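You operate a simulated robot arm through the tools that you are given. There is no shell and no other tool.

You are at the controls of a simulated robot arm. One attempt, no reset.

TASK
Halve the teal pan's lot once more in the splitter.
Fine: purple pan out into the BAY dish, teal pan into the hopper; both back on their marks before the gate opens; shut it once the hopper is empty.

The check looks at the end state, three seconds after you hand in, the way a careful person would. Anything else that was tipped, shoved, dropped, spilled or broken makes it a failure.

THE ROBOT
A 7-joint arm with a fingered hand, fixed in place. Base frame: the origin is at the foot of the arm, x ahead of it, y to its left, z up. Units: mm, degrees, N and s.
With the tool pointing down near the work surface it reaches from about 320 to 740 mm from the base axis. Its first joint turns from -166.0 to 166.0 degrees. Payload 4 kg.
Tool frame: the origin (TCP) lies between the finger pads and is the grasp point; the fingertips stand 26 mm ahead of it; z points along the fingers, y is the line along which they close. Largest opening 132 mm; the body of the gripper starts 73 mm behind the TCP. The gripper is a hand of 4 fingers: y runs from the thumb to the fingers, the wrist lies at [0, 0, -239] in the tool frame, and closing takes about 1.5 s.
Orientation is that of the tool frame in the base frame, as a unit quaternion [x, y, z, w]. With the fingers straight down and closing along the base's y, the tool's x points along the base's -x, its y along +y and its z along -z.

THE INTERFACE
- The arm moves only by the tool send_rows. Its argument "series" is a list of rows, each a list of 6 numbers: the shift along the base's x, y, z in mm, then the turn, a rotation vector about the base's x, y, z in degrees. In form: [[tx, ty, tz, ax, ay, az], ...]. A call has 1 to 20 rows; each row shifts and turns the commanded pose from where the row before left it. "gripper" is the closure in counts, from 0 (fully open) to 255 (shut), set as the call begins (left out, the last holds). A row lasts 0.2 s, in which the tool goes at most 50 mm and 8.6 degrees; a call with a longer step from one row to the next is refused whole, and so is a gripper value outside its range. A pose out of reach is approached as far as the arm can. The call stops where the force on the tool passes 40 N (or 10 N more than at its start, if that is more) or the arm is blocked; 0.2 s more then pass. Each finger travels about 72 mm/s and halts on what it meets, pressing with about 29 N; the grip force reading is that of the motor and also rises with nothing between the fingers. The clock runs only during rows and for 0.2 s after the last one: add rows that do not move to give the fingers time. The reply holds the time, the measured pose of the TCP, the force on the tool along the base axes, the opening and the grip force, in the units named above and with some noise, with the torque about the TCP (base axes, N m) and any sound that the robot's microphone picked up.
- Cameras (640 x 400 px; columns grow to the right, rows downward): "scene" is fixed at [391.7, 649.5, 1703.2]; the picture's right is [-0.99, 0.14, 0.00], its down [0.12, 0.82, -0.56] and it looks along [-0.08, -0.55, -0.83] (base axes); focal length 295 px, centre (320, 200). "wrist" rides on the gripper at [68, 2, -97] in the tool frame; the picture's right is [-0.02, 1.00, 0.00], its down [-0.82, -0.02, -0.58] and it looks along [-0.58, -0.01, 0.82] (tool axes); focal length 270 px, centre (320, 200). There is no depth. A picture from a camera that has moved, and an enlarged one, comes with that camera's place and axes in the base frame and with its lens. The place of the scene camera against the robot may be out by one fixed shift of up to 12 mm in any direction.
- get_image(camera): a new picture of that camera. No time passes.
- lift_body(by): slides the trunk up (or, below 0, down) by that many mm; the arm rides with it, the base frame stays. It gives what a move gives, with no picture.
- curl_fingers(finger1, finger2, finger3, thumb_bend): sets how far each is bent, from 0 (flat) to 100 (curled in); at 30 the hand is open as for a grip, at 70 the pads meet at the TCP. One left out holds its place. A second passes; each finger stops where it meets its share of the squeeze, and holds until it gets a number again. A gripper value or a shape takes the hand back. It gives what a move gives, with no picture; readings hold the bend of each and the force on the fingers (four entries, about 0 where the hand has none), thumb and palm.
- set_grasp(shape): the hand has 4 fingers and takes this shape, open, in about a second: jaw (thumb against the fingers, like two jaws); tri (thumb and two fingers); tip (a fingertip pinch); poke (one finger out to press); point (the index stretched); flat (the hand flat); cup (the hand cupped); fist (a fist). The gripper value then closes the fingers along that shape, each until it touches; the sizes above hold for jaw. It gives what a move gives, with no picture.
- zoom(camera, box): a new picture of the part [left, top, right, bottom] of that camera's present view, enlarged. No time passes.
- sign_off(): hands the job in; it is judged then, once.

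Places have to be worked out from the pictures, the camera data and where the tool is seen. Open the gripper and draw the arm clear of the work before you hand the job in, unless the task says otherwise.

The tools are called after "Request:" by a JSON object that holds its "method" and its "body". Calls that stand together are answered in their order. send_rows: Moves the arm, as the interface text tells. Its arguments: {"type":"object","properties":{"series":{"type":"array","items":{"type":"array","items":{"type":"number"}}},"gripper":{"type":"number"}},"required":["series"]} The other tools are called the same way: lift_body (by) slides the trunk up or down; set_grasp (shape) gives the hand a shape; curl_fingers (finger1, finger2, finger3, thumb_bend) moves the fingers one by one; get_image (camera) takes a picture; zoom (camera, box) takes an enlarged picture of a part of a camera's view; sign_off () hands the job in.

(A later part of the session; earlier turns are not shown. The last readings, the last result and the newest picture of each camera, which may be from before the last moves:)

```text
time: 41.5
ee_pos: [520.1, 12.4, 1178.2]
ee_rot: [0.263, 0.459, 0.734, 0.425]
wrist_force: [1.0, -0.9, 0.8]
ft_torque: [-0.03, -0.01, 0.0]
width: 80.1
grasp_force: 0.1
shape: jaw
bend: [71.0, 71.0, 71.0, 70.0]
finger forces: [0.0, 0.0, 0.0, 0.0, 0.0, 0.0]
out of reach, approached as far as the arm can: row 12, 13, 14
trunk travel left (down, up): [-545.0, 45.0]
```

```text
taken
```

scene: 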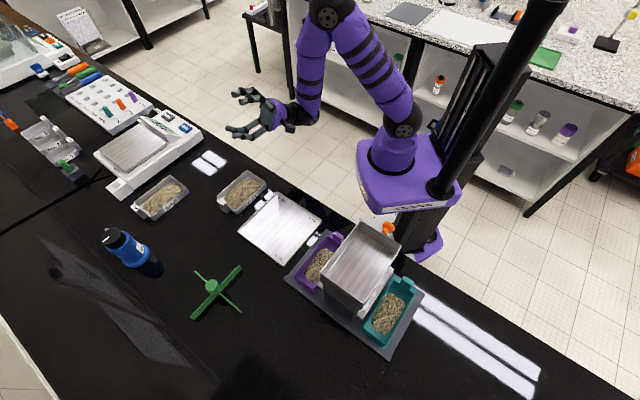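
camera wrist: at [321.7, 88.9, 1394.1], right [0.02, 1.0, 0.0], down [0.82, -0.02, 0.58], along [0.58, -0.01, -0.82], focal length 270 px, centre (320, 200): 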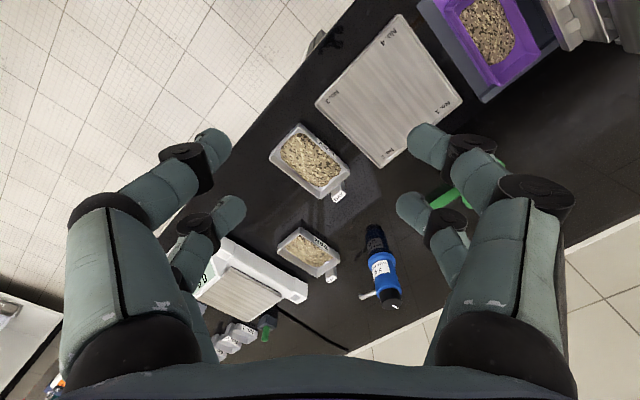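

At high tilt the wrist gets too close to the base. Facing the pan front toward −y (hand pointing +y) keeps the wrist at a larger radius, so I turn to that and check the end pose.

Request:
{"method": "send_rows", "body": {"series": [[6, -5, 0, 0, 0, 7.5], [6, -5, 0, 0, 0, 7.5], [6, -5, 0, 0, 0, 7.5], [6, -5, 0, 0, 0, 7.5], [6, -5, -5, 0, 0, 7.5], [6, -5, -10, 0, 0, 7.5], [4, -4, -10, 0, 0, 7.5], [4, -2, -15, 0, 0, 7.5], [0, 0, -20, 0, 0, 0], [0, 0, -20, 0, 0, 0]]}}

Request:
{"method": "get_image", "body": {"camera": "scene"}}

```text
time: 43.7
ee_pos: [560.6, -22.6, 1096.1]
ee_rot: [-0.003, 0.528, 0.849, 0.002]
wrist_force: [0.5, -0.5, 0.6]
ft_torque: [-0.02, -0.01, 0.01]
width: 80.1
grasp_force: 0.0
shape: jaw
bend: [71.0, 71.0, 71.0, 70.0]
finger forces: [0.0, 0.0, 0.0, 0.0, 0.0, 0.0]
trunk travel left (down, up): [-545.0, 45.0]
```

```text
taken
```

scene: 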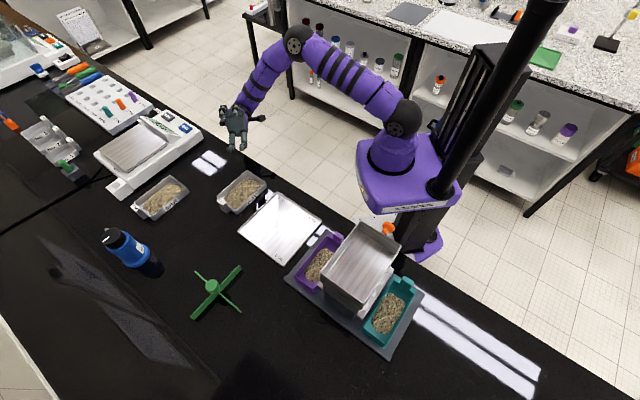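

That pose is fine. I run the arc backwards to level here, which confirms the whole pour path.

Request:
{"method": "send_rows", "body": {"series": [[0, 19.1, 11.8, -8.3, 0, 0], [0, 20.6, 8.9, -8.3, 0, 0], [0, 21.7, 5.9, -8.3, 0, 0], [0, 22.3, 2.6, -8.3, 0, 0], [0, 22.5, -0.6, -8.3, 0, 0], [0, 22.1, -3.8, -8.3, 0, 0], [0, 21.4, -7, -8.3, 0, 0], [0, 20.1, -5, -8.3, 0, 0], [0, 18.5, -7.7, -8.3, 0, 0], [0, 16.4, -10.4, -8.3, 0, 0], [0, 14, -12.5, -8.3, 0, 0], [0, 11.4, -14.4, -8.3, 0, 0], [0, 8.4, -15.8, -8.3, 0, 0], [0, 5.4, -16.8, -8.3, 0, 0]]}}

```text
time: 46.7
ee_pos: [561.7, 222.7, 1034.6]
ee_rot: [-0.002, 1.0, 0.0, 0.001]
wrist_force: [-0.7, -0.3, -0.4]
ft_torque: [0.0, -0.01, 0.04]
width: 80.3
grasp_force: 0.0
shape: jaw
bend: [71.0, 71.0, 71.0, 70.0]
finger forces: [0.0, 0.0, 0.0, 0.1, 0.1, 0.1]
trunk travel left (down, up): [-545.0, 45.0]
```

The pour path for purple is confirmed. Now I rise and go above the purple tab, turning to tool y = −u.

Request:
{"method": "send_rows", "body": {"series": [[-17.5, 4.9, 13.4, 0, 0, 8.44], [-17.5, 4.9, 13.4, 0, 0, 8.44], [-17.5, 4.9, 13.4, 0, 0, 8.44], [-17.5, 4.9, 13.4, 0, 0, 8.44], [-17.5, 4.9, 13.4, 0, 0, 8.44], [-17.5, 4.9, 13.4, 0, 0, 8.44], [-17.5, 4.9, 13.4, 0, 0, 8.44], [-17.5, 4.9, 13.4, 0, 0, 8.44], [-17.5, 4.9, 13.4, 0, 0, 8.44], [-17.5, 4.9, 13.4, 0, 0, 8.44], [-17.5, 4.9, 13.4, 0, 0, 8.44], [-17.5, 4.9, 13.4, 0, 0, 8.44], [-17.5, 4.9, 13.4, 0, 0, 8.44], [-17.5, 4.9, 13.4, 0, 0, 8.44], [-17.5, 4.9, 13.4, 0, 0, 8.44], [-17.5, 4.9, 13.4, 0, 0, 8.44]]}}

Request:
{"method": "lift_body", "body": {"by": -150}}

Request:
{"method": "get_image", "body": {"camera": "wrist"}}

Request:
{"method": "get_image", "body": {"camera": "scene"}}

```text
time: 50.1
ee_pos: [279.6, 301.4, 1250.2]
ee_rot: [0.926, -0.378, 0.0, 0.0]
wrist_force: [-1.0, -0.3, -0.1]
ft_torque: [0.01, -0.03, 0.0]
width: 80.0
grasp_force: 0.0
shape: jaw
bend: [71.0, 71.0, 71.0, 70.0]
finger forces: [0.0, 0.0, 0.1, 0.1, 0.0, 0.1]
trunk travel left (down, up): [-545.0, 45.0]
```

```text
time: 51.9
ee_pos: [279.9, 302.6, 1098.4]
ee_rot: [0.925, -0.379, -0.001, 0.0]
wrist_force: [-0.2, 0.5, 0.2]
ft_torque: [-0.02, 0.02, -0.04]
width: 80.1
grasp_force: 0.0
shape: jaw
bend: [71.0, 71.0, 71.0, 70.0]
finger forces: [0.0, 0.0, 0.0, 0.0, 0.1, 0.1]
trunk travel left (down, up): [-395.0, 195.0]
```

```text
taken
camera wrist: at [327.4, 253.4, 1194.7], right [-0.72, -0.69, 0.0], down [-0.57, 0.59, 0.58], along [-0.4, 0.42, -0.82], focal length 270 px, centre (320, 200)
```

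wrist: 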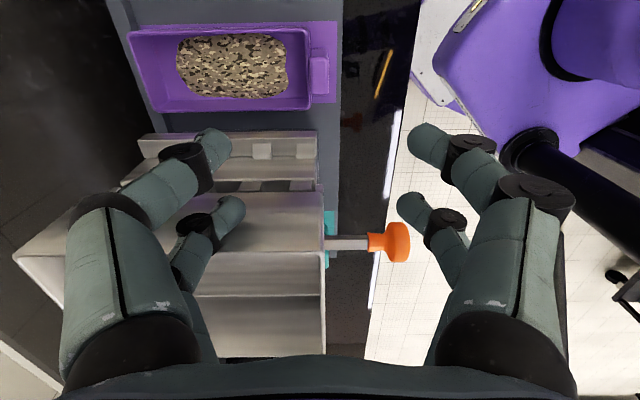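

```text
taken
```

scene: 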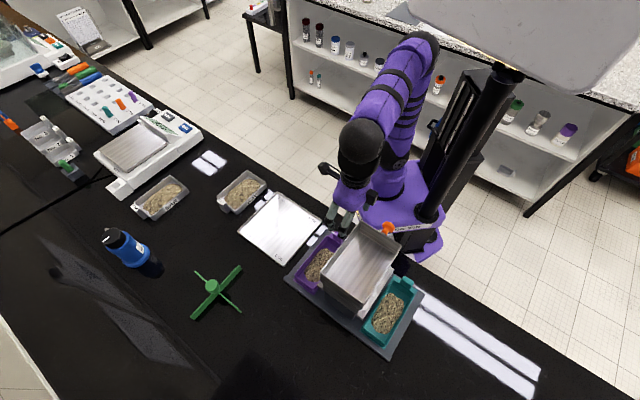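

I'm above the purple pan now. I zoom in to locate its tab precisely.

Request:
{"method": "zoom", "body": {"camera": "wrist", "box": [120, 10, 350, 150]}}

Request:
{"method": "zoom", "body": {"camera": "wrist", "box": [280, 30, 350, 120]}}

```text
2.78 times, centred on (235, 80) of wrist
camera zoom: at [327.4, 253.4, 1194.7], right [-0.72, -0.69, 0.0], down [-0.57, 0.59, 0.58], along [-0.4, 0.42, -0.82], focal length 752 px, centre (556, 534)
```

zoom: 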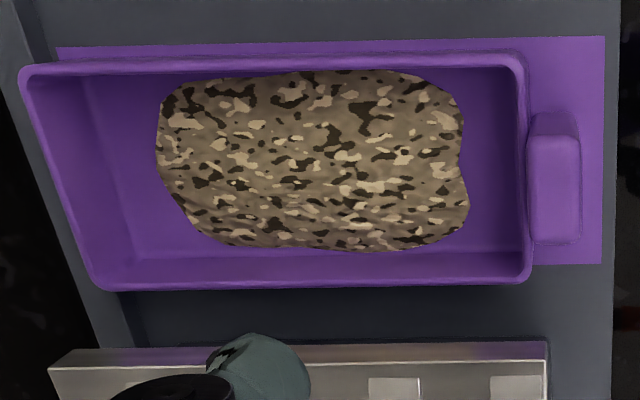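

```text
4.44 times, centred on (315, 75) of wrist
camera zoom: at [327.4, 253.4, 1194.7], right [-0.72, -0.69, 0.0], down [-0.57, 0.59, 0.58], along [-0.4, 0.42, -0.82], focal length 1201 px, centre (342, 756)
```

zoom: 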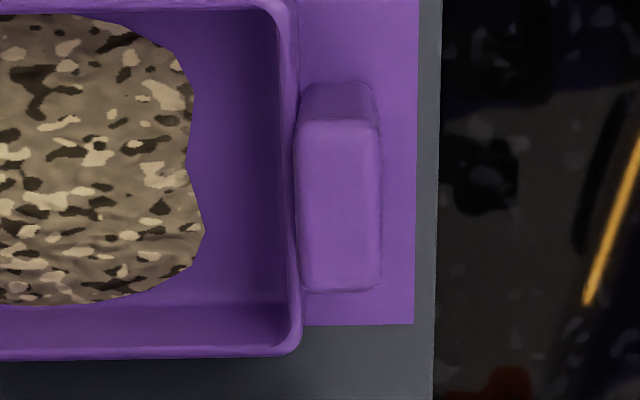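

The purple tab is at about (296, 285), 28×14 mm, and the chute lip is about 36 mm from its centre. I centre over it and lower to z≈1005 for a final check.

Request:
{"method": "send_rows", "body": {"series": [[8, -9, 0, 0, 0, 0], [8, -8.5, -20, 0, 0, 0], [0, 0, -35, 0, 0, 0], [0, 0, -35, 0, 0, 0], [0, 0, 0, 0, 0, 0]], "gripper": 120}}

Request:
{"method": "get_image", "body": {"camera": "wrist"}}

Request:
{"method": "zoom", "body": {"camera": "wrist", "box": [220, 90, 440, 260]}}

```text
time: 53.1
ee_pos: [296.6, 282.4, 1010.6]
ee_rot: [0.925, -0.38, 0.0, 0.0]
wrist_force: [-0.5, 0.0, -0.7]
ft_torque: [-0.04, 0.01, -0.02]
width: 70.3
grasp_force: 0.0
shape: jaw
bend: [72.0, 72.0, 72.0, 70.0]
finger forces: [0.0, 0.0, 0.0, 0.0, 0.0, 0.0]
trunk travel left (down, up): [-395.0, 195.0]
```

```text
taken
camera wrist: at [344.1, 234.0, 1106.4], right [-0.72, -0.69, 0.0], down [-0.57, 0.59, 0.58], along [-0.4, 0.42, -0.82], focal length 270 px, centre (320, 200)
```

wrist: 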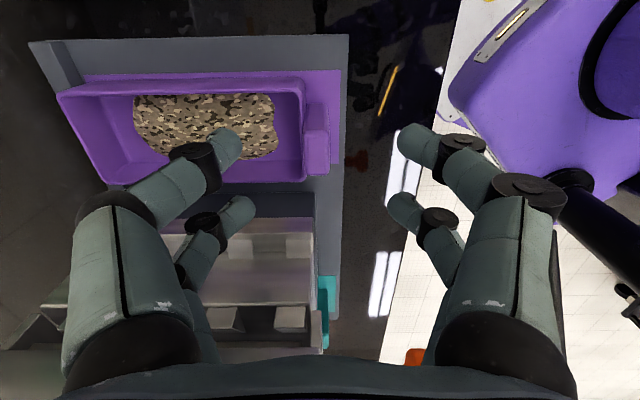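

```text
2.35 times, centred on (330, 175) of wrist
camera zoom: at [344.1, 234.0, 1106.4], right [-0.72, -0.69, 0.0], down [-0.57, 0.59, 0.58], along [-0.4, 0.42, -0.82], focal length 636 px, centre (296, 259)
```

zoom: 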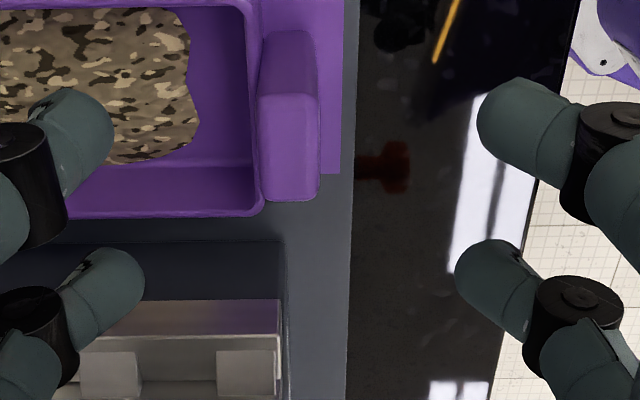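

Nearly centred: the tab is about 2 mm further in both u and v. I narrow the opening to about 40 mm, correct the offset and check again before descending.

Request:
{"method": "send_rows", "body": {"series": [[-0.3, 2.8, -5, 0, 0, 0], [0, 0, -5, 0, 0, 0], [0, 0, -5, 0, 0, 0], [0, 0, 0, 0, 0, 0], [0, 0, 0, 0, 0, 0]], "gripper": 178}}

Request:
{"method": "zoom", "body": {"camera": "wrist", "box": [220, 90, 440, 260]}}

Request:
{"method": "zoom", "body": {"camera": "scene", "box": [280, 190, 400, 290]}}

```text
time: 54.3
ee_pos: [296.6, 287.2, 996.4]
ee_rot: [0.925, -0.38, -0.001, 0.001]
wrist_force: [0.0, 0.3, -0.5]
ft_torque: [0.02, -0.01, 0.0]
width: 40.1
grasp_force: 0.0
shape: jaw
bend: [73.0, 73.0, 73.0, 70.0]
finger forces: [0.0, 0.0, 0.0, 0.1, 0.0, 0.1]
trunk travel left (down, up): [-395.0, 195.0]
```

```text
2.35 times, centred on (330, 175) of wrist
camera zoom: at [343.0, 238.5, 1092.2], right [-0.72, -0.69, 0.0], down [-0.57, 0.59, 0.58], along [-0.4, 0.42, -0.82], focal length 636 px, centre (296, 259)
```

zoom: 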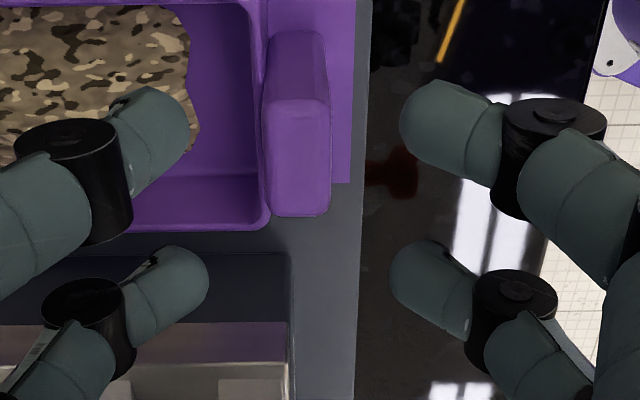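

```text
4.00 times, centred on (340, 240) of scene
camera zoom: at [391.7, 649.5, 1703.2], right [-0.99, 0.14, 0.0], down [0.12, 0.82, -0.56], along [-0.08, -0.55, -0.83], focal length 1180 px, centre (240, 40)
```

zoom: 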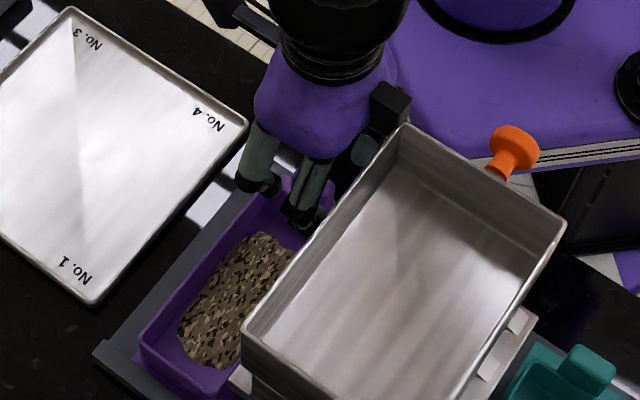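

The tips sit at x≈±19, z≈+17 in the tool frame, and the TCP is about 1.5 mm past the tab centre in v. I correct that, go down to z≈967 and close on the tab.

Request:
{"method": "send_rows", "body": {"series": [[1.1, -1.1, -8, 0, 0, 0], [0, 0, -8, 0, 0, 0], [0, 0, -7, 0, 0, 0], [0, 0, -6, 0, 0, 0], [0, 0, 0, 0, 0, 0]]}}

Request:
{"method": "zoom", "body": {"camera": "wrist", "box": [220, 90, 440, 260]}}

```text
time: 55.5
ee_pos: [295.3, 285.3, 965.3]
ee_rot: [0.925, -0.379, 0.0, 0.001]
wrist_force: [0.3, -0.1, 0.5]
ft_torque: [0.0, -0.01, 0.0]
width: 40.2
grasp_force: 0.1
shape: jaw
bend: [73.0, 73.0, 73.0, 70.0]
finger forces: [0.0, 0.0, 0.0, 0.0, 0.0, 0.0]
trunk travel left (down, up): [-395.0, 195.0]
```

```text
2.35 times, centred on (330, 175) of wrist
camera zoom: at [343.3, 236.9, 1061.3], right [-0.72, -0.69, 0.0], down [-0.57, 0.59, 0.58], along [-0.4, 0.42, -0.82], focal length 636 px, centre (296, 259)
```

zoom: 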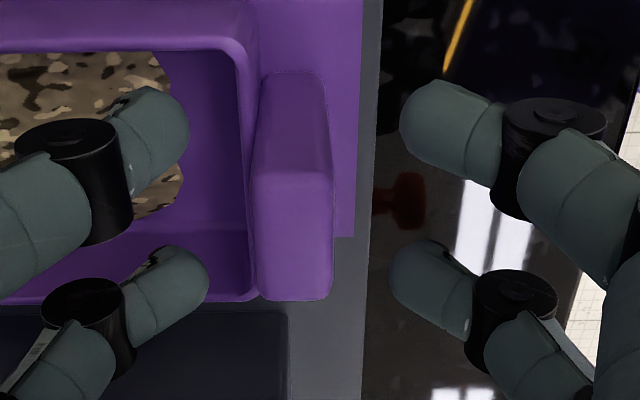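

It is centred within about 1 mm. I close on the tab.

Request:
{"method": "send_rows", "body": {"series": [[0, 0, 0, 0, 0, 0], [0, 0, 0, 0, 0, 0], [0, 0, 0, 0, 0, 0], [0, 0, 0, 0, 0, 0], [0, 0, 0, 0, 0, 0]], "gripper": 255}}

Request:
{"method": "get_image", "body": {"camera": "wrist"}}

Request:
{"method": "zoom", "body": {"camera": "wrist", "box": [220, 90, 440, 260]}}

```text
time: 56.7
ee_pos: [296.5, 286.2, 965.2]
ee_rot: [0.925, -0.38, -0.001, -0.001]
wrist_force: [0.4, -1.3, 1.2]
ft_torque: [0.23, -0.33, -0.11]
width: 5.9
grasp_force: 29.2
shape: jaw
bend: [72.0, 73.0, 71.0, 70.0]
finger forces: [29.7, 23.1, 24.7, 0.0, 26.0, 0.1]
trunk travel left (down, up): [-395.0, 195.0]
```

```text
taken
camera wrist: at [343.3, 236.9, 1061.5], right [-0.72, -0.69, 0.0], down [-0.57, 0.59, 0.58], along [-0.4, 0.42, -0.82], focal length 270 px, centre (320, 200)
```

wrist: 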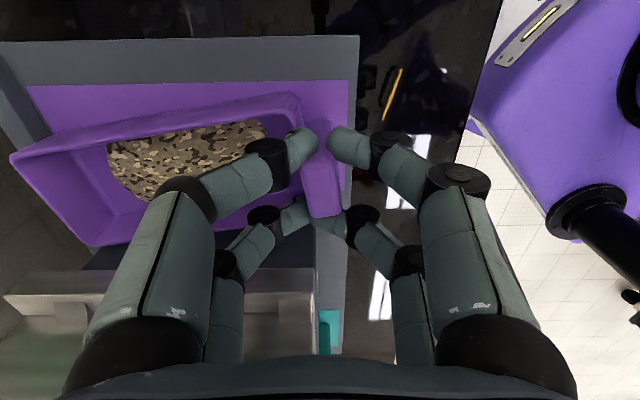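

```text
2.35 times, centred on (330, 175) of wrist
camera zoom: at [343.3, 236.9, 1061.5], right [-0.72, -0.69, 0.0], down [-0.57, 0.59, 0.58], along [-0.4, 0.42, -0.82], focal length 636 px, centre (296, 259)
```

zoom: 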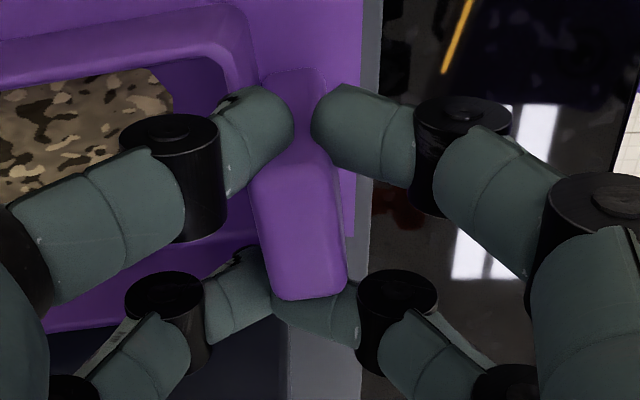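

The far finger pair slipped past the tab. The near pair pinched it off-centre and yawed the pan about 10°, still resting on the plate. Before correcting this I lift a few mm to see whether one pair can hold the pan level.

Request:
{"method": "send_rows", "body": {"series": [[0, 0, 3, 0, 0, 0], [0, 0, 3, 0, 0, 0], [0, 0, 0, 0, 0, 0], [0, 0, 0, 0, 0, 0]]}}

Request:
{"method": "get_image", "body": {"camera": "wrist"}}

Request:
{"method": "zoom", "body": {"camera": "scene", "box": [280, 190, 400, 290]}}

```text
time: 57.7
ee_pos: [296.3, 286.6, 972.0]
ee_rot: [0.925, -0.379, 0.0, 0.0]
wrist_force: [0.8, -0.1, 0.8]
ft_torque: [0.12, -0.17, -0.12]
width: 5.5
grasp_force: 28.7
shape: jaw
bend: [72.0, 73.0, 71.0, 70.0]
finger forces: [28.9, 23.7, 24.4, 0.0, 24.3, 0.0]
trunk travel left (down, up): [-395.0, 195.0]
```

```text
taken
camera wrist: at [343.8, 237.5, 1067.7], right [-0.72, -0.69, 0.0], down [-0.57, 0.59, 0.58], along [-0.4, 0.42, -0.82], focal length 270 px, centre (320, 200)
```

wrist: 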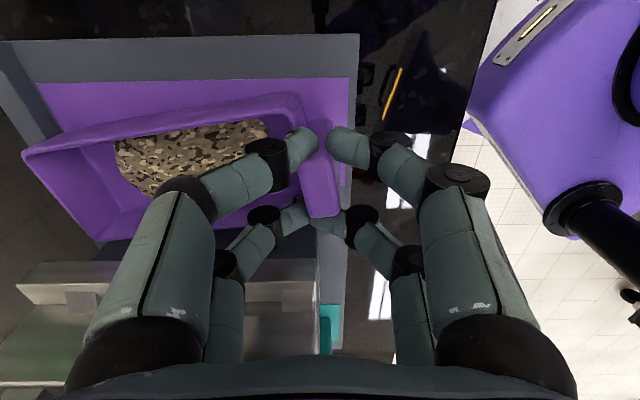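

```text
4.00 times, centred on (340, 240) of scene
camera zoom: at [391.7, 649.5, 1703.2], right [-0.99, 0.14, 0.0], down [0.12, 0.82, -0.56], along [-0.08, -0.55, -0.83], focal length 1180 px, centre (240, 40)
```

zoom: 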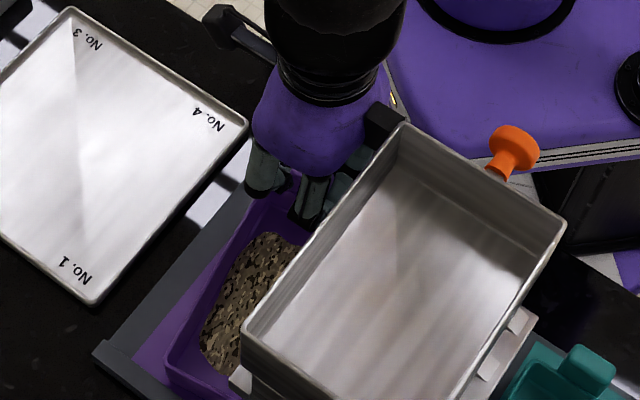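

The front stayed on the plate, so a single fingertip pair lets the pan pivot; I need a different grip. I set the tab back down and turn the pan straight again about the pinch point.

Request:
{"method": "send_rows", "body": {"series": [[0, 0, -3, 0, 0, 0], [0, 0, -3.5, 0, 0, 0], [0.8, 0.6, 0, 0, 0, -3], [0.8, 0.6, 0, 0, 0, -3], [0.8, 0.6, 0, 0, 0, -3], [0.7, 0.7, 0, 0, 0, -3], [0, 0, 0, 0, 0, 0]]}}

Request:
{"method": "get_image", "body": {"camera": "wrist"}}

Request:
{"method": "zoom", "body": {"camera": "scene", "box": [280, 190, 400, 290]}}

```text
time: 59.3
ee_pos: [300.8, 290.0, 965.1]
ee_rot: [0.881, -0.474, 0.0, 0.0]
wrist_force: [-0.1, 2.0, 4.7]
ft_torque: [0.24, -0.39, 0.18]
width: 5.5
grasp_force: 28.9
shape: jaw
bend: [72.0, 73.0, 71.0, 70.0]
finger forces: [28.9, 0.0, 24.8, 0.0, 30.7, 0.0]
trunk travel left (down, up): [-395.0, 195.0]
```

```text
taken
camera wrist: at [335.9, 231.4, 1060.6], right [-0.85, -0.53, 0.0], down [-0.43, 0.69, 0.58], along [-0.3, 0.49, -0.82], focal length 270 px, centre (320, 200)
```

wrist: 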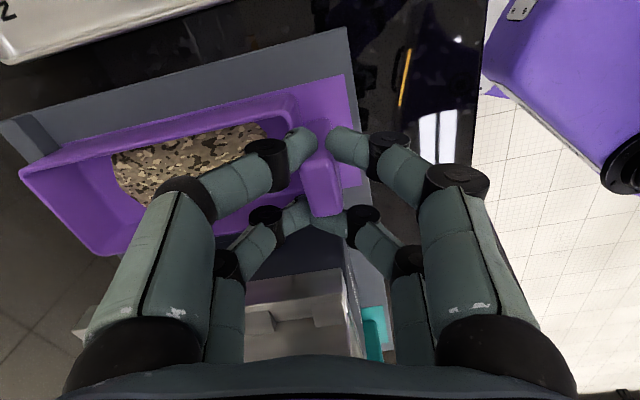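

```text
4.00 times, centred on (340, 240) of scene
camera zoom: at [391.7, 649.5, 1703.2], right [-0.99, 0.14, 0.0], down [0.12, 0.82, -0.56], along [-0.08, -0.55, -0.83], focal length 1180 px, centre (240, 40)
```

zoom: 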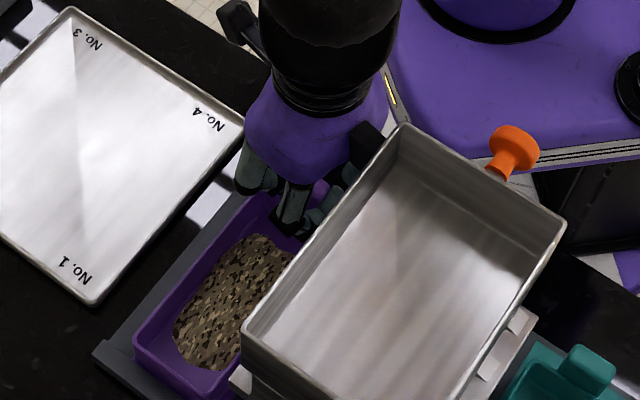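

The pan is parallel to the plate again. I open and rise to check the pan position on its mark and to learn the individual fingers.

Request:
{"method": "send_rows", "body": {"series": [[0, 0, 0, 0, 0, 0], [0, 0, 0, 0, 0, 0], [0, 0, 0, 0, 0, 0], [0, 0, 20, 0, 0, 0], [0, 0, 40, 0, 0, 0], [0, 0, 45, 0, 0, 4], [0, 0, 45, 0, 0, 8]], "gripper": 178}}

Request:
{"method": "get_image", "body": {"camera": "wrist"}}

Request:
{"method": "zoom", "body": {"camera": "scene", "box": [285, 220, 345, 295]}}

```text
time: 60.9
ee_pos: [302.5, 287.4, 1116.3]
ee_rot: [0.925, -0.379, 0.0, 0.0]
wrist_force: [-1.1, -1.0, 0.0]
ft_torque: [-0.02, 0.0, -0.04]
width: 39.8
grasp_force: 0.0
shape: jaw
bend: [74.0, 74.0, 74.0, 70.0]
finger forces: [0.0, 0.1, 0.0, 0.0, 0.0, 0.1]
trunk travel left (down, up): [-395.0, 195.0]
```

```text
taken
camera wrist: at [349.2, 239.4, 1211.3], right [-0.72, -0.7, 0.0], down [-0.57, 0.59, 0.58], along [-0.4, 0.41, -0.82], focal length 270 px, centre (320, 200)
```

wrist: 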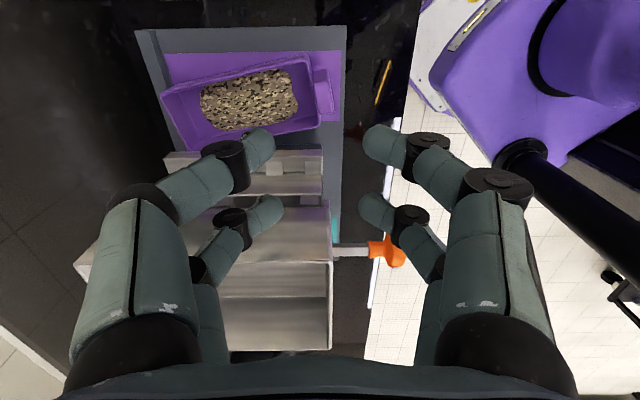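

```text
5.33 times, centred on (315, 258) of scene
camera zoom: at [391.7, 649.5, 1703.2], right [-0.99, 0.14, 0.0], down [0.12, 0.82, -0.56], along [-0.08, -0.55, -0.83], focal length 1573 px, centre (347, -107)
```

zoom: 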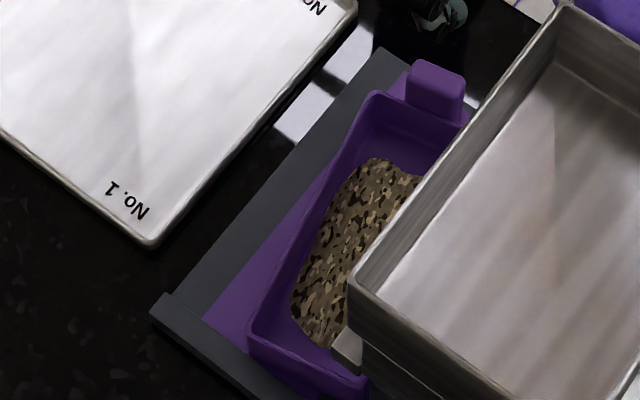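

The pan yawed again on release and now sits at about 9°; I'll fix that with the next grip. Clear of the work, I find out which finger is which and how a folded finger looks.

Request:
{"method": "zoom", "body": {"camera": "wrist", "box": [310, 200, 430, 300]}}

Request:
{"method": "send_rows", "body": {"series": [[20, -20, 20, 0, 0, 0], [20, -20, 30, 0, 0, 0], [0, 0, 0, 0, 0, 0], [0, 0, 0, 0, 0, 0]], "gripper": 0}}

Request:
{"method": "curl_fingers", "body": {"finger1": 100}}

Request:
{"method": "get_image", "body": {"camera": "wrist"}}

Request:
{"method": "curl_fingers", "body": {"finger1": 30, "thumb_bend": 100}}

Request:
{"method": "get_image", "body": {"camera": "wrist"}}

```text
4.00 times, centred on (370, 250) of wrist
camera zoom: at [349.2, 239.4, 1211.3], right [-0.72, -0.7, 0.0], down [-0.57, 0.59, 0.58], along [-0.4, 0.41, -0.82], focal length 1081 px, centre (120, 0)
```

zoom: 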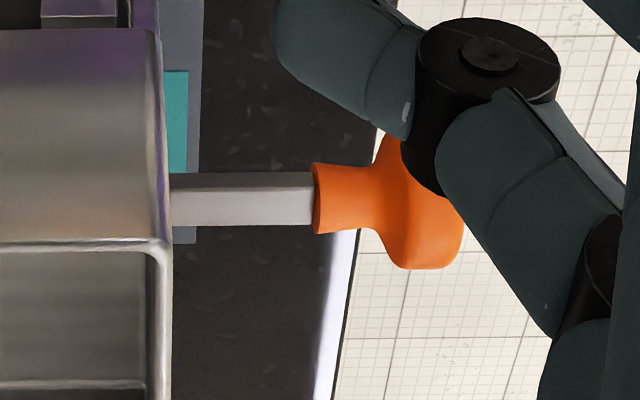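

```text
time: 61.9
ee_pos: [342.5, 246.5, 1164.5]
ee_rot: [0.925, -0.38, 0.0, 0.0]
wrist_force: [0.4, 0.4, 0.6]
ft_torque: [0.0, 0.02, 0.02]
width: 131.7
grasp_force: 0.0
shape: jaw
bend: [30.0, 30.0, 30.0, 30.0]
finger forces: [0.0, 0.0, 0.0, 0.0, 0.0, 0.0]
trunk travel left (down, up): [-395.0, 195.0]
```

```text
time: 62.9
ee_pos: [341.3, 247.2, 1164.2]
ee_rot: [0.925, -0.379, -0.001, 0.0]
wrist_force: [0.8, -0.4, 0.0]
ft_torque: [0.0, 0.02, 0.02]
width: 57.0
grasp_force: 0.0
shape: fingers
bend: [100.0, 30.0, 30.0, 30.0]
finger forces: [0.0, 0.0, 0.1, 0.0, 0.0, 0.0]
trunk travel left (down, up): [-395.0, 195.0]
```

```text
taken
camera wrist: at [387.8, 198.7, 1259.8], right [-0.72, -0.69, 0.0], down [-0.57, 0.59, 0.58], along [-0.4, 0.42, -0.82], focal length 270 px, centre (320, 200)
```

wrist: 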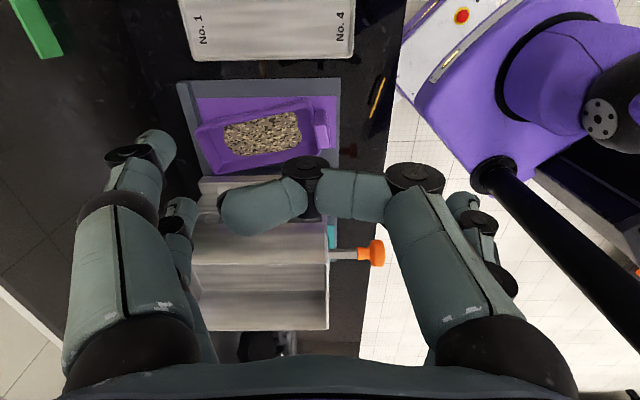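

```text
time: 63.9
ee_pos: [340.4, 247.3, 1165.3]
ee_rot: [0.925, -0.379, 0.0, 0.0]
wrist_force: [-0.6, -0.2, 0.2]
ft_torque: [0.01, -0.01, 0.0]
width: 45.3
grasp_force: 0.1
shape: fingers
bend: [30.0, 30.0, 30.0, 100.0]
finger forces: [0.0, 0.0, 0.0, 0.0, 0.0, 0.1]
trunk travel left (down, up): [-395.0, 195.0]
```

```text
taken
camera wrist: at [387.8, 198.7, 1259.8], right [-0.72, -0.69, 0.0], down [-0.57, 0.59, 0.58], along [-0.4, 0.42, -0.82], focal length 270 px, centre (320, 200)
```

wrist: 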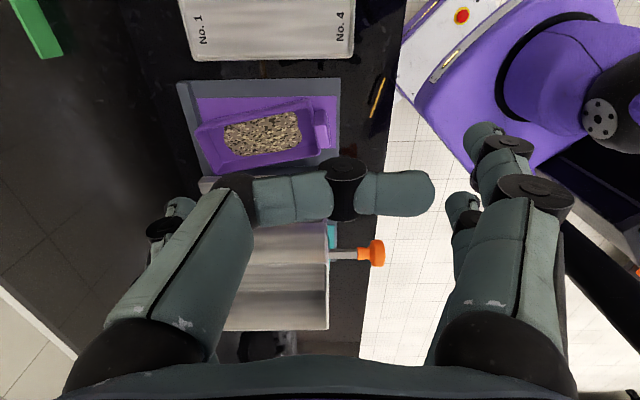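

Finger 1 and the thumb form the camera-side pair, and the fingers are straight at bend 30 and hooked at 100. 

New plan:
- slide the pan about 40 mm outward by pushing its outer wall from inside with the closed fingers
- grip the pan body across its width with all four fingers

I move above the pan's middle with the hand closed.

Request:
{"method": "send_rows", "body": {"series": [[0, 0, 0, 0, 0, 0], [0, 0, 0, 0, 0, 0], [0, 0, 0, 0, 0, 0], [0, 0, 0, 0, 0, 0], [0, 0, 0, 0, 0, 0], [0, 0, 0, 0, 0, 0], [0, 0, 0, 0, 0, 0], [9, 26, -20, 0, 0, 0], [9, 26, -35, 0, 0, 0], [9, 27, -35, 0, 0, 0], [0, 0, -35, 0, 0, 0], [0, 0, -35, 0, 0, 0], [0, 0, 0, 0, 0, 0]], "gripper": 240}}

Request:
{"method": "get_image", "body": {"camera": "wrist"}}

Request:
{"method": "zoom", "body": {"camera": "scene", "box": [270, 190, 390, 310]}}

```text
time: 66.7
ee_pos: [365.6, 329.4, 1008.3]
ee_rot: [0.925, -0.38, 0.0, 0.001]
wrist_force: [0.7, -0.5, -0.1]
ft_torque: [0.0, 0.02, 0.03]
width: 7.9
grasp_force: 0.0
shape: jaw
bend: [71.0, 71.0, 71.0, 70.0]
finger forces: [0.0, 0.0, 0.0, 0.0, 0.0, 0.0]
trunk travel left (down, up): [-395.0, 195.0]
```

```text
taken
camera wrist: at [412.9, 279.9, 1102.6], right [-0.72, -0.69, 0.0], down [-0.57, 0.59, 0.58], along [-0.4, 0.42, -0.82], focal length 270 px, centre (320, 200)
```

wrist: 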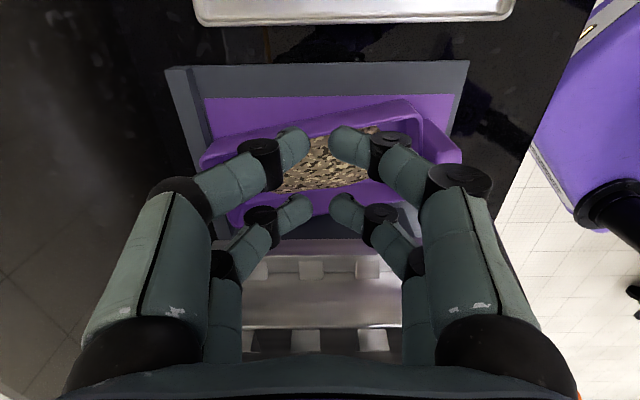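

```text
3.33 times, centred on (330, 250) of scene
camera zoom: at [391.7, 649.5, 1703.2], right [-0.99, 0.14, 0.0], down [0.12, 0.82, -0.56], along [-0.08, -0.55, -0.83], focal length 983 px, centre (287, 33)
```

zoom: 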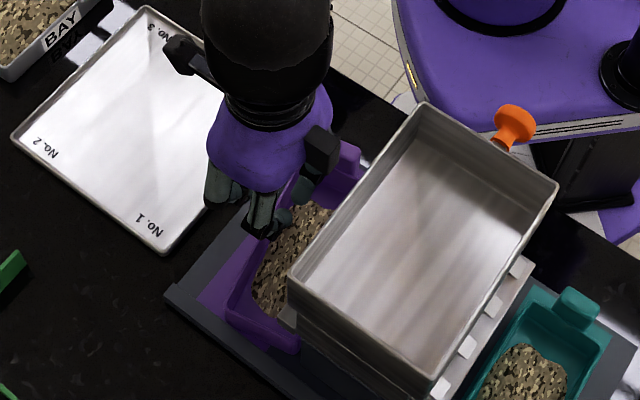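

The hand is over the pan middle. By my numbers the camera-side fingertips will land outside the outer wall and the far ones inside it, so I lower carefully in two steps with a look between.

Request:
{"method": "send_rows", "body": {"series": [[0, 0, -15, 0, 0, 0], [0, 0, -15, 0, 0, 0], [0, 0, 0, 0, 0, 0]]}}

Request:
{"method": "get_image", "body": {"camera": "wrist"}}

Request:
{"method": "zoom", "body": {"camera": "wrist", "box": [190, 70, 470, 270]}}

```text
time: 67.5
ee_pos: [367.5, 328.4, 975.0]
ee_rot: [0.925, -0.379, 0.0, 0.0]
wrist_force: [-0.4, -0.8, -0.2]
ft_torque: [0.01, -0.01, 0.05]
width: 7.8
grasp_force: 0.1
shape: jaw
bend: [71.0, 71.0, 71.0, 70.0]
finger forces: [0.0, 0.0, 0.1, 0.1, 0.1, 0.0]
trunk travel left (down, up): [-395.0, 195.0]
```

```text
taken
camera wrist: at [414.0, 279.9, 1071.3], right [-0.72, -0.69, 0.0], down [-0.57, 0.59, 0.58], along [-0.4, 0.42, -0.82], focal length 270 px, centre (320, 200)
```

wrist: 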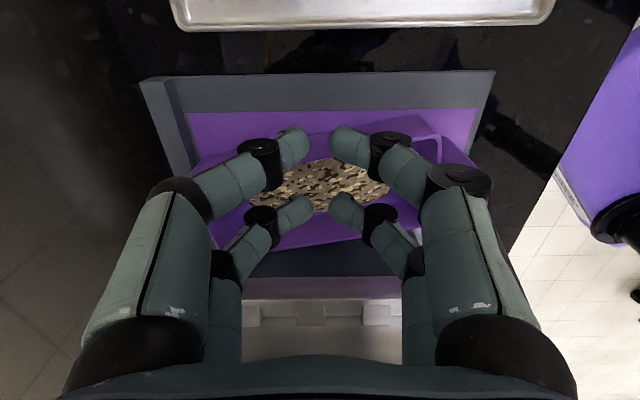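

```text
2.00 times, centred on (330, 170) of wrist
camera zoom: at [414.0, 279.9, 1071.3], right [-0.72, -0.69, 0.0], down [-0.57, 0.59, 0.58], along [-0.4, 0.42, -0.82], focal length 541 px, centre (300, 260)
```

zoom: 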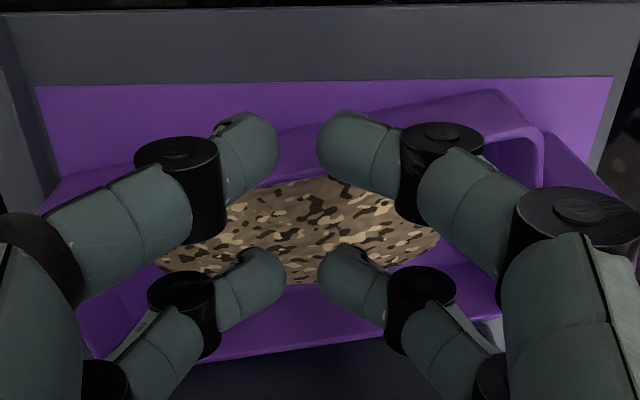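

The wall would be right under the camera-side fingertips (tool x≈12). I shift 12 mm outward so the wall falls between the two finger pairs, then lower to just below the rim.

Request:
{"method": "send_rows", "body": {"series": [[4.3, -4.2, 0, 0, 0, 0], [4.3, -4.2, 0, 0, 0, 0], [0, 0, -8, 0, 0, 0], [0, 0, -8, 0, 0, 0], [0, 0, -7, 0, 0, 0], [0, 0, 0, 0, 0, 0]]}}

Request:
{"method": "zoom", "body": {"camera": "wrist", "box": [190, 70, 470, 270]}}

```text
time: 68.9
ee_pos: [377.4, 320.1, 952.2]
ee_rot: [0.925, -0.38, 0.0, 0.0]
wrist_force: [0.1, -0.4, 1.3]
ft_torque: [-0.01, 0.01, 0.03]
width: 8.0
grasp_force: 0.1
shape: jaw
bend: [71.0, 71.0, 71.0, 70.0]
finger forces: [0.1, 0.1, 0.3, 0.1, 0.0, 0.0]
trunk travel left (down, up): [-395.0, 195.0]
```

```text
2.00 times, centred on (330, 170) of wrist
camera zoom: at [423.6, 271.5, 1047.4], right [-0.72, -0.69, 0.0], down [-0.57, 0.59, 0.58], along [-0.4, 0.42, -0.82], focal length 541 px, centre (300, 260)
```

zoom: 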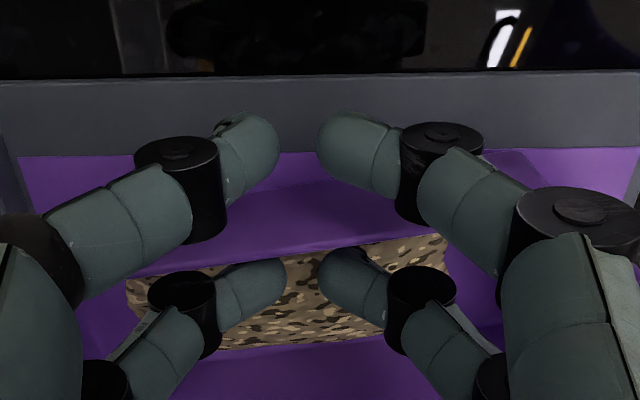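

The fingertips now straddle the outer wall. I push outward (−v) by about 45 mm, slowly.

Request:
{"method": "send_rows", "body": {"series": [[4, -4, 0, 0, 0, 0], [4, -4, 0, 0, 0, 0], [4, -4, 0, 0, 0, 0], [4, -4, 0, 0, 0, 0], [0, 0, 0, 0, 0, 0]]}}

Request:
{"method": "get_image", "body": {"camera": "wrist"}}

Request:
{"method": "zoom", "body": {"camera": "scene", "box": [270, 190, 390, 310]}}

```text
time: 70.1
ee_pos: [391.8, 303.6, 952.4]
ee_rot: [0.925, -0.38, 0.0, 0.0]
wrist_force: [0.1, 0.2, -0.3]
ft_torque: [0.0, 0.02, 0.01]
width: 7.8
grasp_force: 0.1
shape: jaw
bend: [71.0, 71.0, 71.0, 70.0]
finger forces: [0.0, 0.0, 0.1, 0.0, 0.1, 0.0]
trunk travel left (down, up): [-395.0, 195.0]
```

```text
taken
camera wrist: at [439.2, 255.1, 1047.5], right [-0.72, -0.69, 0.0], down [-0.57, 0.59, 0.58], along [-0.4, 0.42, -0.82], focal length 270 px, centre (320, 200)
```

wrist: 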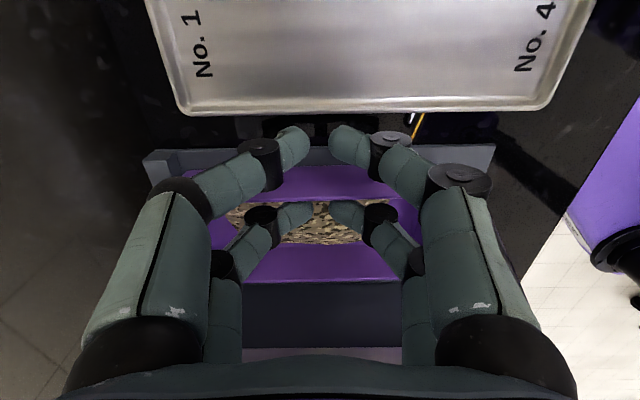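

```text
3.33 times, centred on (330, 250) of scene
camera zoom: at [391.7, 649.5, 1703.2], right [-0.99, 0.14, 0.0], down [0.12, 0.82, -0.56], along [-0.08, -0.55, -0.83], focal length 983 px, centre (287, 33)
```

zoom: 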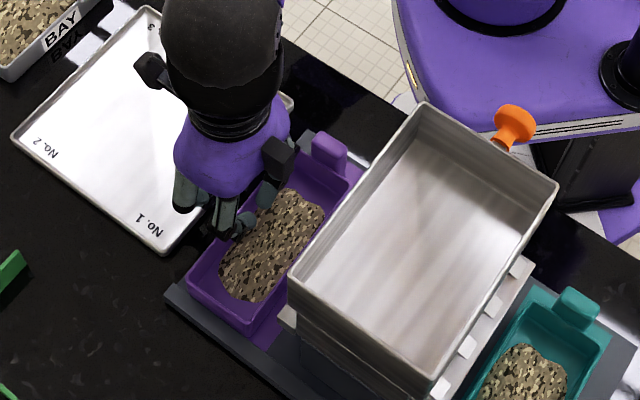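

The pan slides and lines up well. I push on for the remaining 22 mm or so.

Request:
{"method": "send_rows", "body": {"series": [[4, -4, 0, 0, 0, 0], [4, -4, 0, 0, 0, 0], [4, -4, 0, 0, 0, 0], [3, -3, 0, 0, 0, 0], [0, 0, 0, 0, 0, 0]]}}

Request:
{"method": "zoom", "body": {"camera": "scene", "box": [270, 190, 390, 310]}}

Request:
{"method": "get_image", "body": {"camera": "wrist"}}

```text
time: 71.3
ee_pos: [407.4, 288.9, 953.9]
ee_rot: [0.925, -0.38, 0.0, -0.001]
wrist_force: [-0.4, 0.6, -0.3]
ft_torque: [0.0, -0.04, 0.0]
width: 7.7
grasp_force: 0.1
shape: jaw
bend: [71.0, 71.0, 71.0, 70.0]
finger forces: [0.0, 0.1, 0.1, 0.0, 0.0, 0.0]
trunk travel left (down, up): [-395.0, 195.0]
```

```text
3.33 times, centred on (330, 250) of scene
camera zoom: at [391.7, 649.5, 1703.2], right [-0.99, 0.14, 0.0], down [0.12, 0.82, -0.56], along [-0.08, -0.55, -0.83], focal length 983 px, centre (287, 33)
```

zoom: 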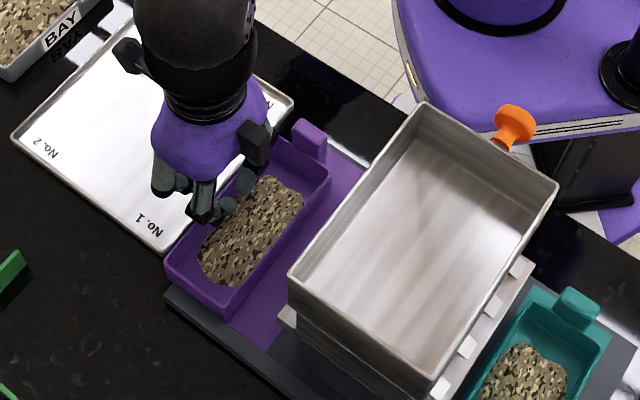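

```text
taken
camera wrist: at [454.6, 239.9, 1048.4], right [-0.72, -0.69, 0.0], down [-0.57, 0.59, 0.58], along [-0.4, 0.42, -0.82], focal length 270 px, centre (320, 200)
```

wrist: 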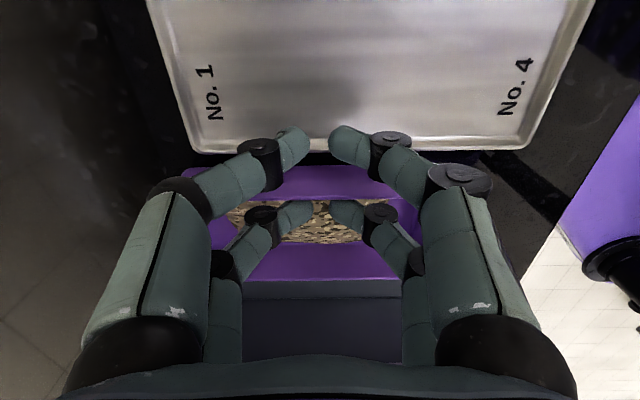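

The pan now sits clear of the chute on the plate. I back off the wall, rise, yaw −90° so the fingers close across the pan's width, and look.

Request:
{"method": "send_rows", "body": {"series": [[-5, 5, 0, 0, 0, 0], [0, 0, 25, 0, 0, 0], [0, 0, 40, 0, 0, 0], [0, 0, 40, 0, 0, 0], [-2, 3, 0, 0, 0, -8.2], [-3, 4, 0, 0, 0, -8.2], [-3, 4, 0, 0, 0, -8.2], [-3, 4, 0, 0, 0, -8.2], [-3, 4, 0, 0, 0, -8.2], [-3, 3, 0, 0, 0, -8.2], [-3, 3, 0, 0, 0, -8.2], [-2, 0, 0, 0, 0, -8.2], [0, 0, 0, 0, 0, -8.2], [0, 0, 0, 0, 0, -8.2], [0, 0, 0, 0, 0, -8.4], [0, 0, 0, 0, 0, 0]]}}

Request:
{"method": "curl_fingers", "body": {"finger1": 36, "finger2": 36, "finger3": 36, "thumb_bend": 36}}

Request:
{"method": "get_image", "body": {"camera": "wrist"}}

Request:
{"method": "zoom", "body": {"camera": "scene", "box": [270, 190, 390, 310]}}

```text
time: 74.7
ee_pos: [379.7, 317.5, 1057.9]
ee_rot: [-0.382, 0.924, 0.0, 0.0]
wrist_force: [0.1, 0.2, 0.4]
ft_torque: [-0.02, 0.0, 0.02]
width: 7.7
grasp_force: 0.0
shape: jaw
bend: [71.0, 71.0, 71.0, 70.0]
finger forces: [0.1, 0.0, 0.1, 0.1, 0.0, 0.0]
trunk travel left (down, up): [-395.0, 195.0]
```

```text
time: 75.7
ee_pos: [380.5, 318.2, 1056.7]
ee_rot: [-0.382, 0.924, -0.001, 0.0]
wrist_force: [-0.1, 0.9, -0.2]
ft_torque: [0.05, 0.02, 0.0]
width: 112.8
grasp_force: 0.0
shape: fingers
bend: [36.0, 36.0, 36.0, 36.0]
finger forces: [0.0, 0.0, 0.1, 0.1, 0.0, 0.0]
trunk travel left (down, up): [-395.0, 195.0]
```

```text
taken
camera wrist: at [330.1, 270.8, 1152.5], right [-0.69, 0.72, 0.0], down [0.59, 0.56, 0.58], along [0.42, 0.4, -0.82], focal length 270 px, centre (320, 200)
```

wrist: 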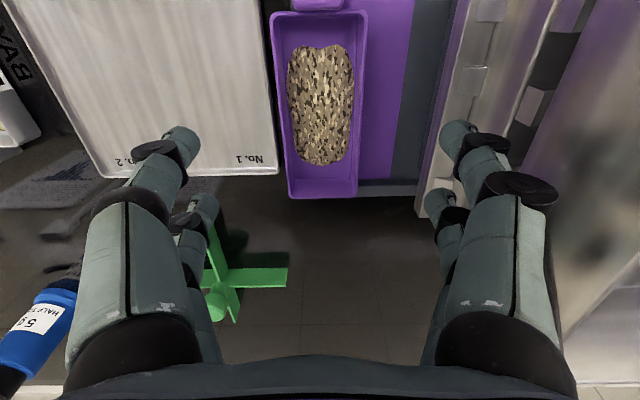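

```text
3.33 times, centred on (330, 250) of scene
camera zoom: at [391.7, 649.5, 1703.2], right [-0.99, 0.14, 0.0], down [0.12, 0.82, -0.56], along [-0.08, -0.55, -0.83], focal length 983 px, centre (287, 33)
```

zoom: 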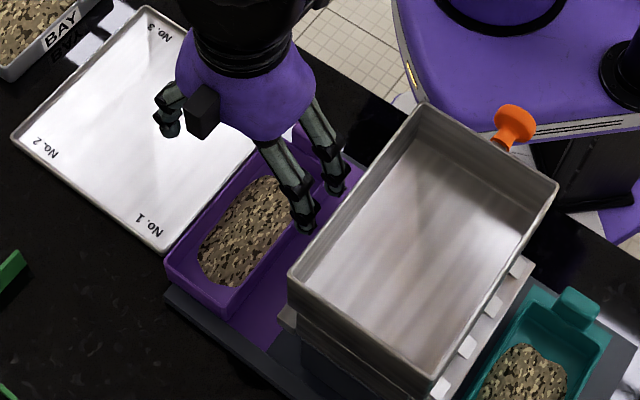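

Pan centre is near (382, 323), long axis ≈44°. The inner fingers will have about 5 mm to the chute lip, so I descend in steps with the fingers a bit narrower and check.

Request:
{"method": "curl_fingers", "body": {"finger1": 40, "finger2": 40, "finger3": 40, "thumb_bend": 40}}

Request:
{"method": "send_rows", "body": {"series": [[0, 0, -20, 0, 0, 0], [0, 0, -20, 0, 0, 0], [0, 0, -20, 0, 0, 0], [0, 0, -17, 0, 0, 0], [0, 0, 0, 0, 0, 0]]}}

Request:
{"method": "get_image", "body": {"camera": "wrist"}}

Request:
{"method": "zoom", "body": {"camera": "scene", "box": [270, 190, 390, 310]}}

```text
time: 76.7
ee_pos: [380.1, 317.1, 1057.7]
ee_rot: [-0.382, 0.924, 0.0, 0.0]
wrist_force: [0.0, 0.8, 0.2]
ft_torque: [0.04, 0.03, 0.0]
width: 100.6
grasp_force: 0.1
shape: fingers
bend: [40.0, 40.0, 40.0, 40.0]
finger forces: [0.1, 0.0, 0.1, 0.0, 0.0, 0.0]
trunk travel left (down, up): [-395.0, 195.0]
```

```text
time: 77.9
ee_pos: [378.2, 320.3, 979.2]
ee_rot: [-0.383, 0.924, 0.0, -0.002]
wrist_force: [0.2, -0.4, -0.3]
ft_torque: [0.0, -0.03, -0.01]
width: 100.4
grasp_force: 0.0
shape: fingers
bend: [40.0, 40.0, 40.0, 40.0]
finger forces: [0.0, 0.0, 0.0, 0.0, 0.0, 0.0]
trunk travel left (down, up): [-395.0, 195.0]
```

```text
taken
camera wrist: at [328.6, 272.9, 1075.2], right [-0.69, 0.72, 0.0], down [0.59, 0.56, 0.58], along [0.42, 0.4, -0.82], focal length 270 px, centre (320, 200)
```

wrist: 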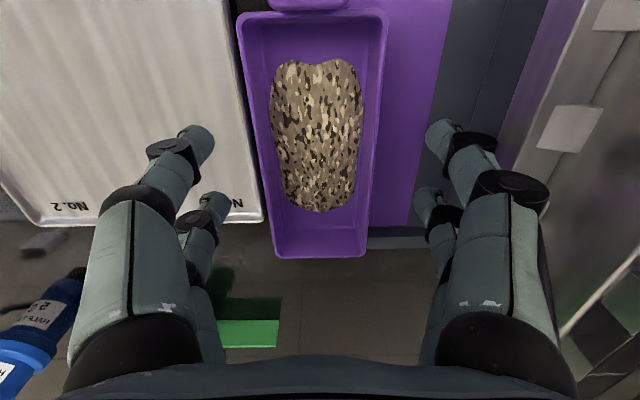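

```text
3.33 times, centred on (330, 250) of scene
camera zoom: at [391.7, 649.5, 1703.2], right [-0.99, 0.14, 0.0], down [0.12, 0.82, -0.56], along [-0.08, -0.55, -0.83], focal length 983 px, centre (287, 33)
```

zoom: 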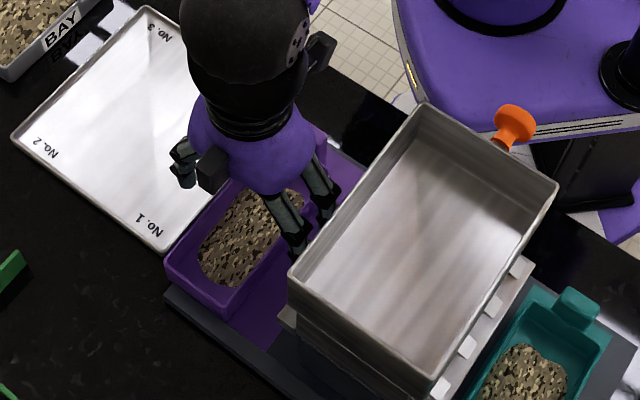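

Centred well. The outer fingers come close to the tray edge, so I narrow to about 80 mm and grip a little higher, around z≈930.

Request:
{"method": "curl_fingers", "body": {"finger1": 46, "finger2": 46, "finger3": 46, "thumb_bend": 46}}

Request:
{"method": "send_rows", "body": {"series": [[0, 0, -9, 0, 0, 0], [0, 0, -9, 0, 0, 0], [0, 0, -9, 0, 0, 0], [0, 0, 0, 0, 0, 0]]}}

Request:
{"method": "get_image", "body": {"camera": "wrist"}}

Request:
{"method": "zoom", "body": {"camera": "wrist", "box": [160, 90, 480, 270]}}

```text
time: 78.9
ee_pos: [379.1, 319.4, 980.2]
ee_rot: [-0.383, 0.924, 0.0, 0.001]
wrist_force: [0.5, 0.3, -0.6]
ft_torque: [0.0, 0.01, 0.0]
width: 79.9
grasp_force: 0.1
shape: fingers
bend: [46.0, 46.0, 46.0, 46.0]
finger forces: [0.0, 0.0, 0.0, 0.1, 0.0, 0.1]
trunk travel left (down, up): [-395.0, 195.0]
```

```text
time: 79.9
ee_pos: [378.6, 320.7, 951.4]
ee_rot: [-0.383, 0.924, 0.0, 0.001]
wrist_force: [-0.1, 0.2, 0.9]
ft_torque: [0.01, -0.01, 0.0]
width: 80.3
grasp_force: 0.0
shape: fingers
bend: [46.0, 46.0, 46.0, 46.0]
finger forces: [0.1, 0.1, 0.1, 0.0, 0.0, 0.1]
trunk travel left (down, up): [-395.0, 195.0]
```

```text
taken
camera wrist: at [329.0, 274.5, 1047.9], right [-0.69, 0.72, 0.0], down [0.59, 0.56, 0.58], along [0.42, 0.4, -0.82], focal length 270 px, centre (320, 200)
```

wrist: 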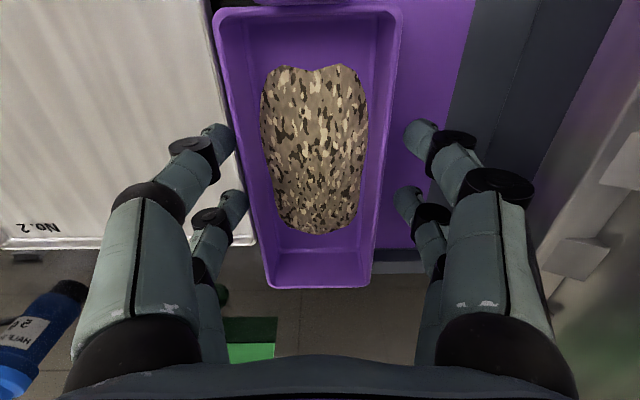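

```text
2.00 times, centred on (320, 180) of wrist
camera zoom: at [329.0, 274.5, 1047.9], right [-0.69, 0.72, 0.0], down [0.59, 0.56, 0.58], along [0.42, 0.4, -0.82], focal length 541 px, centre (320, 240)
```

zoom: 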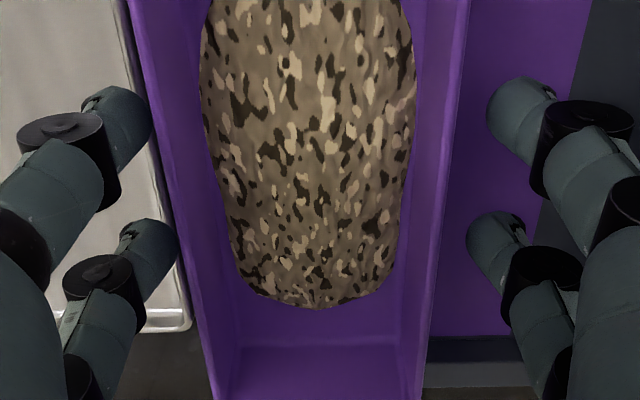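

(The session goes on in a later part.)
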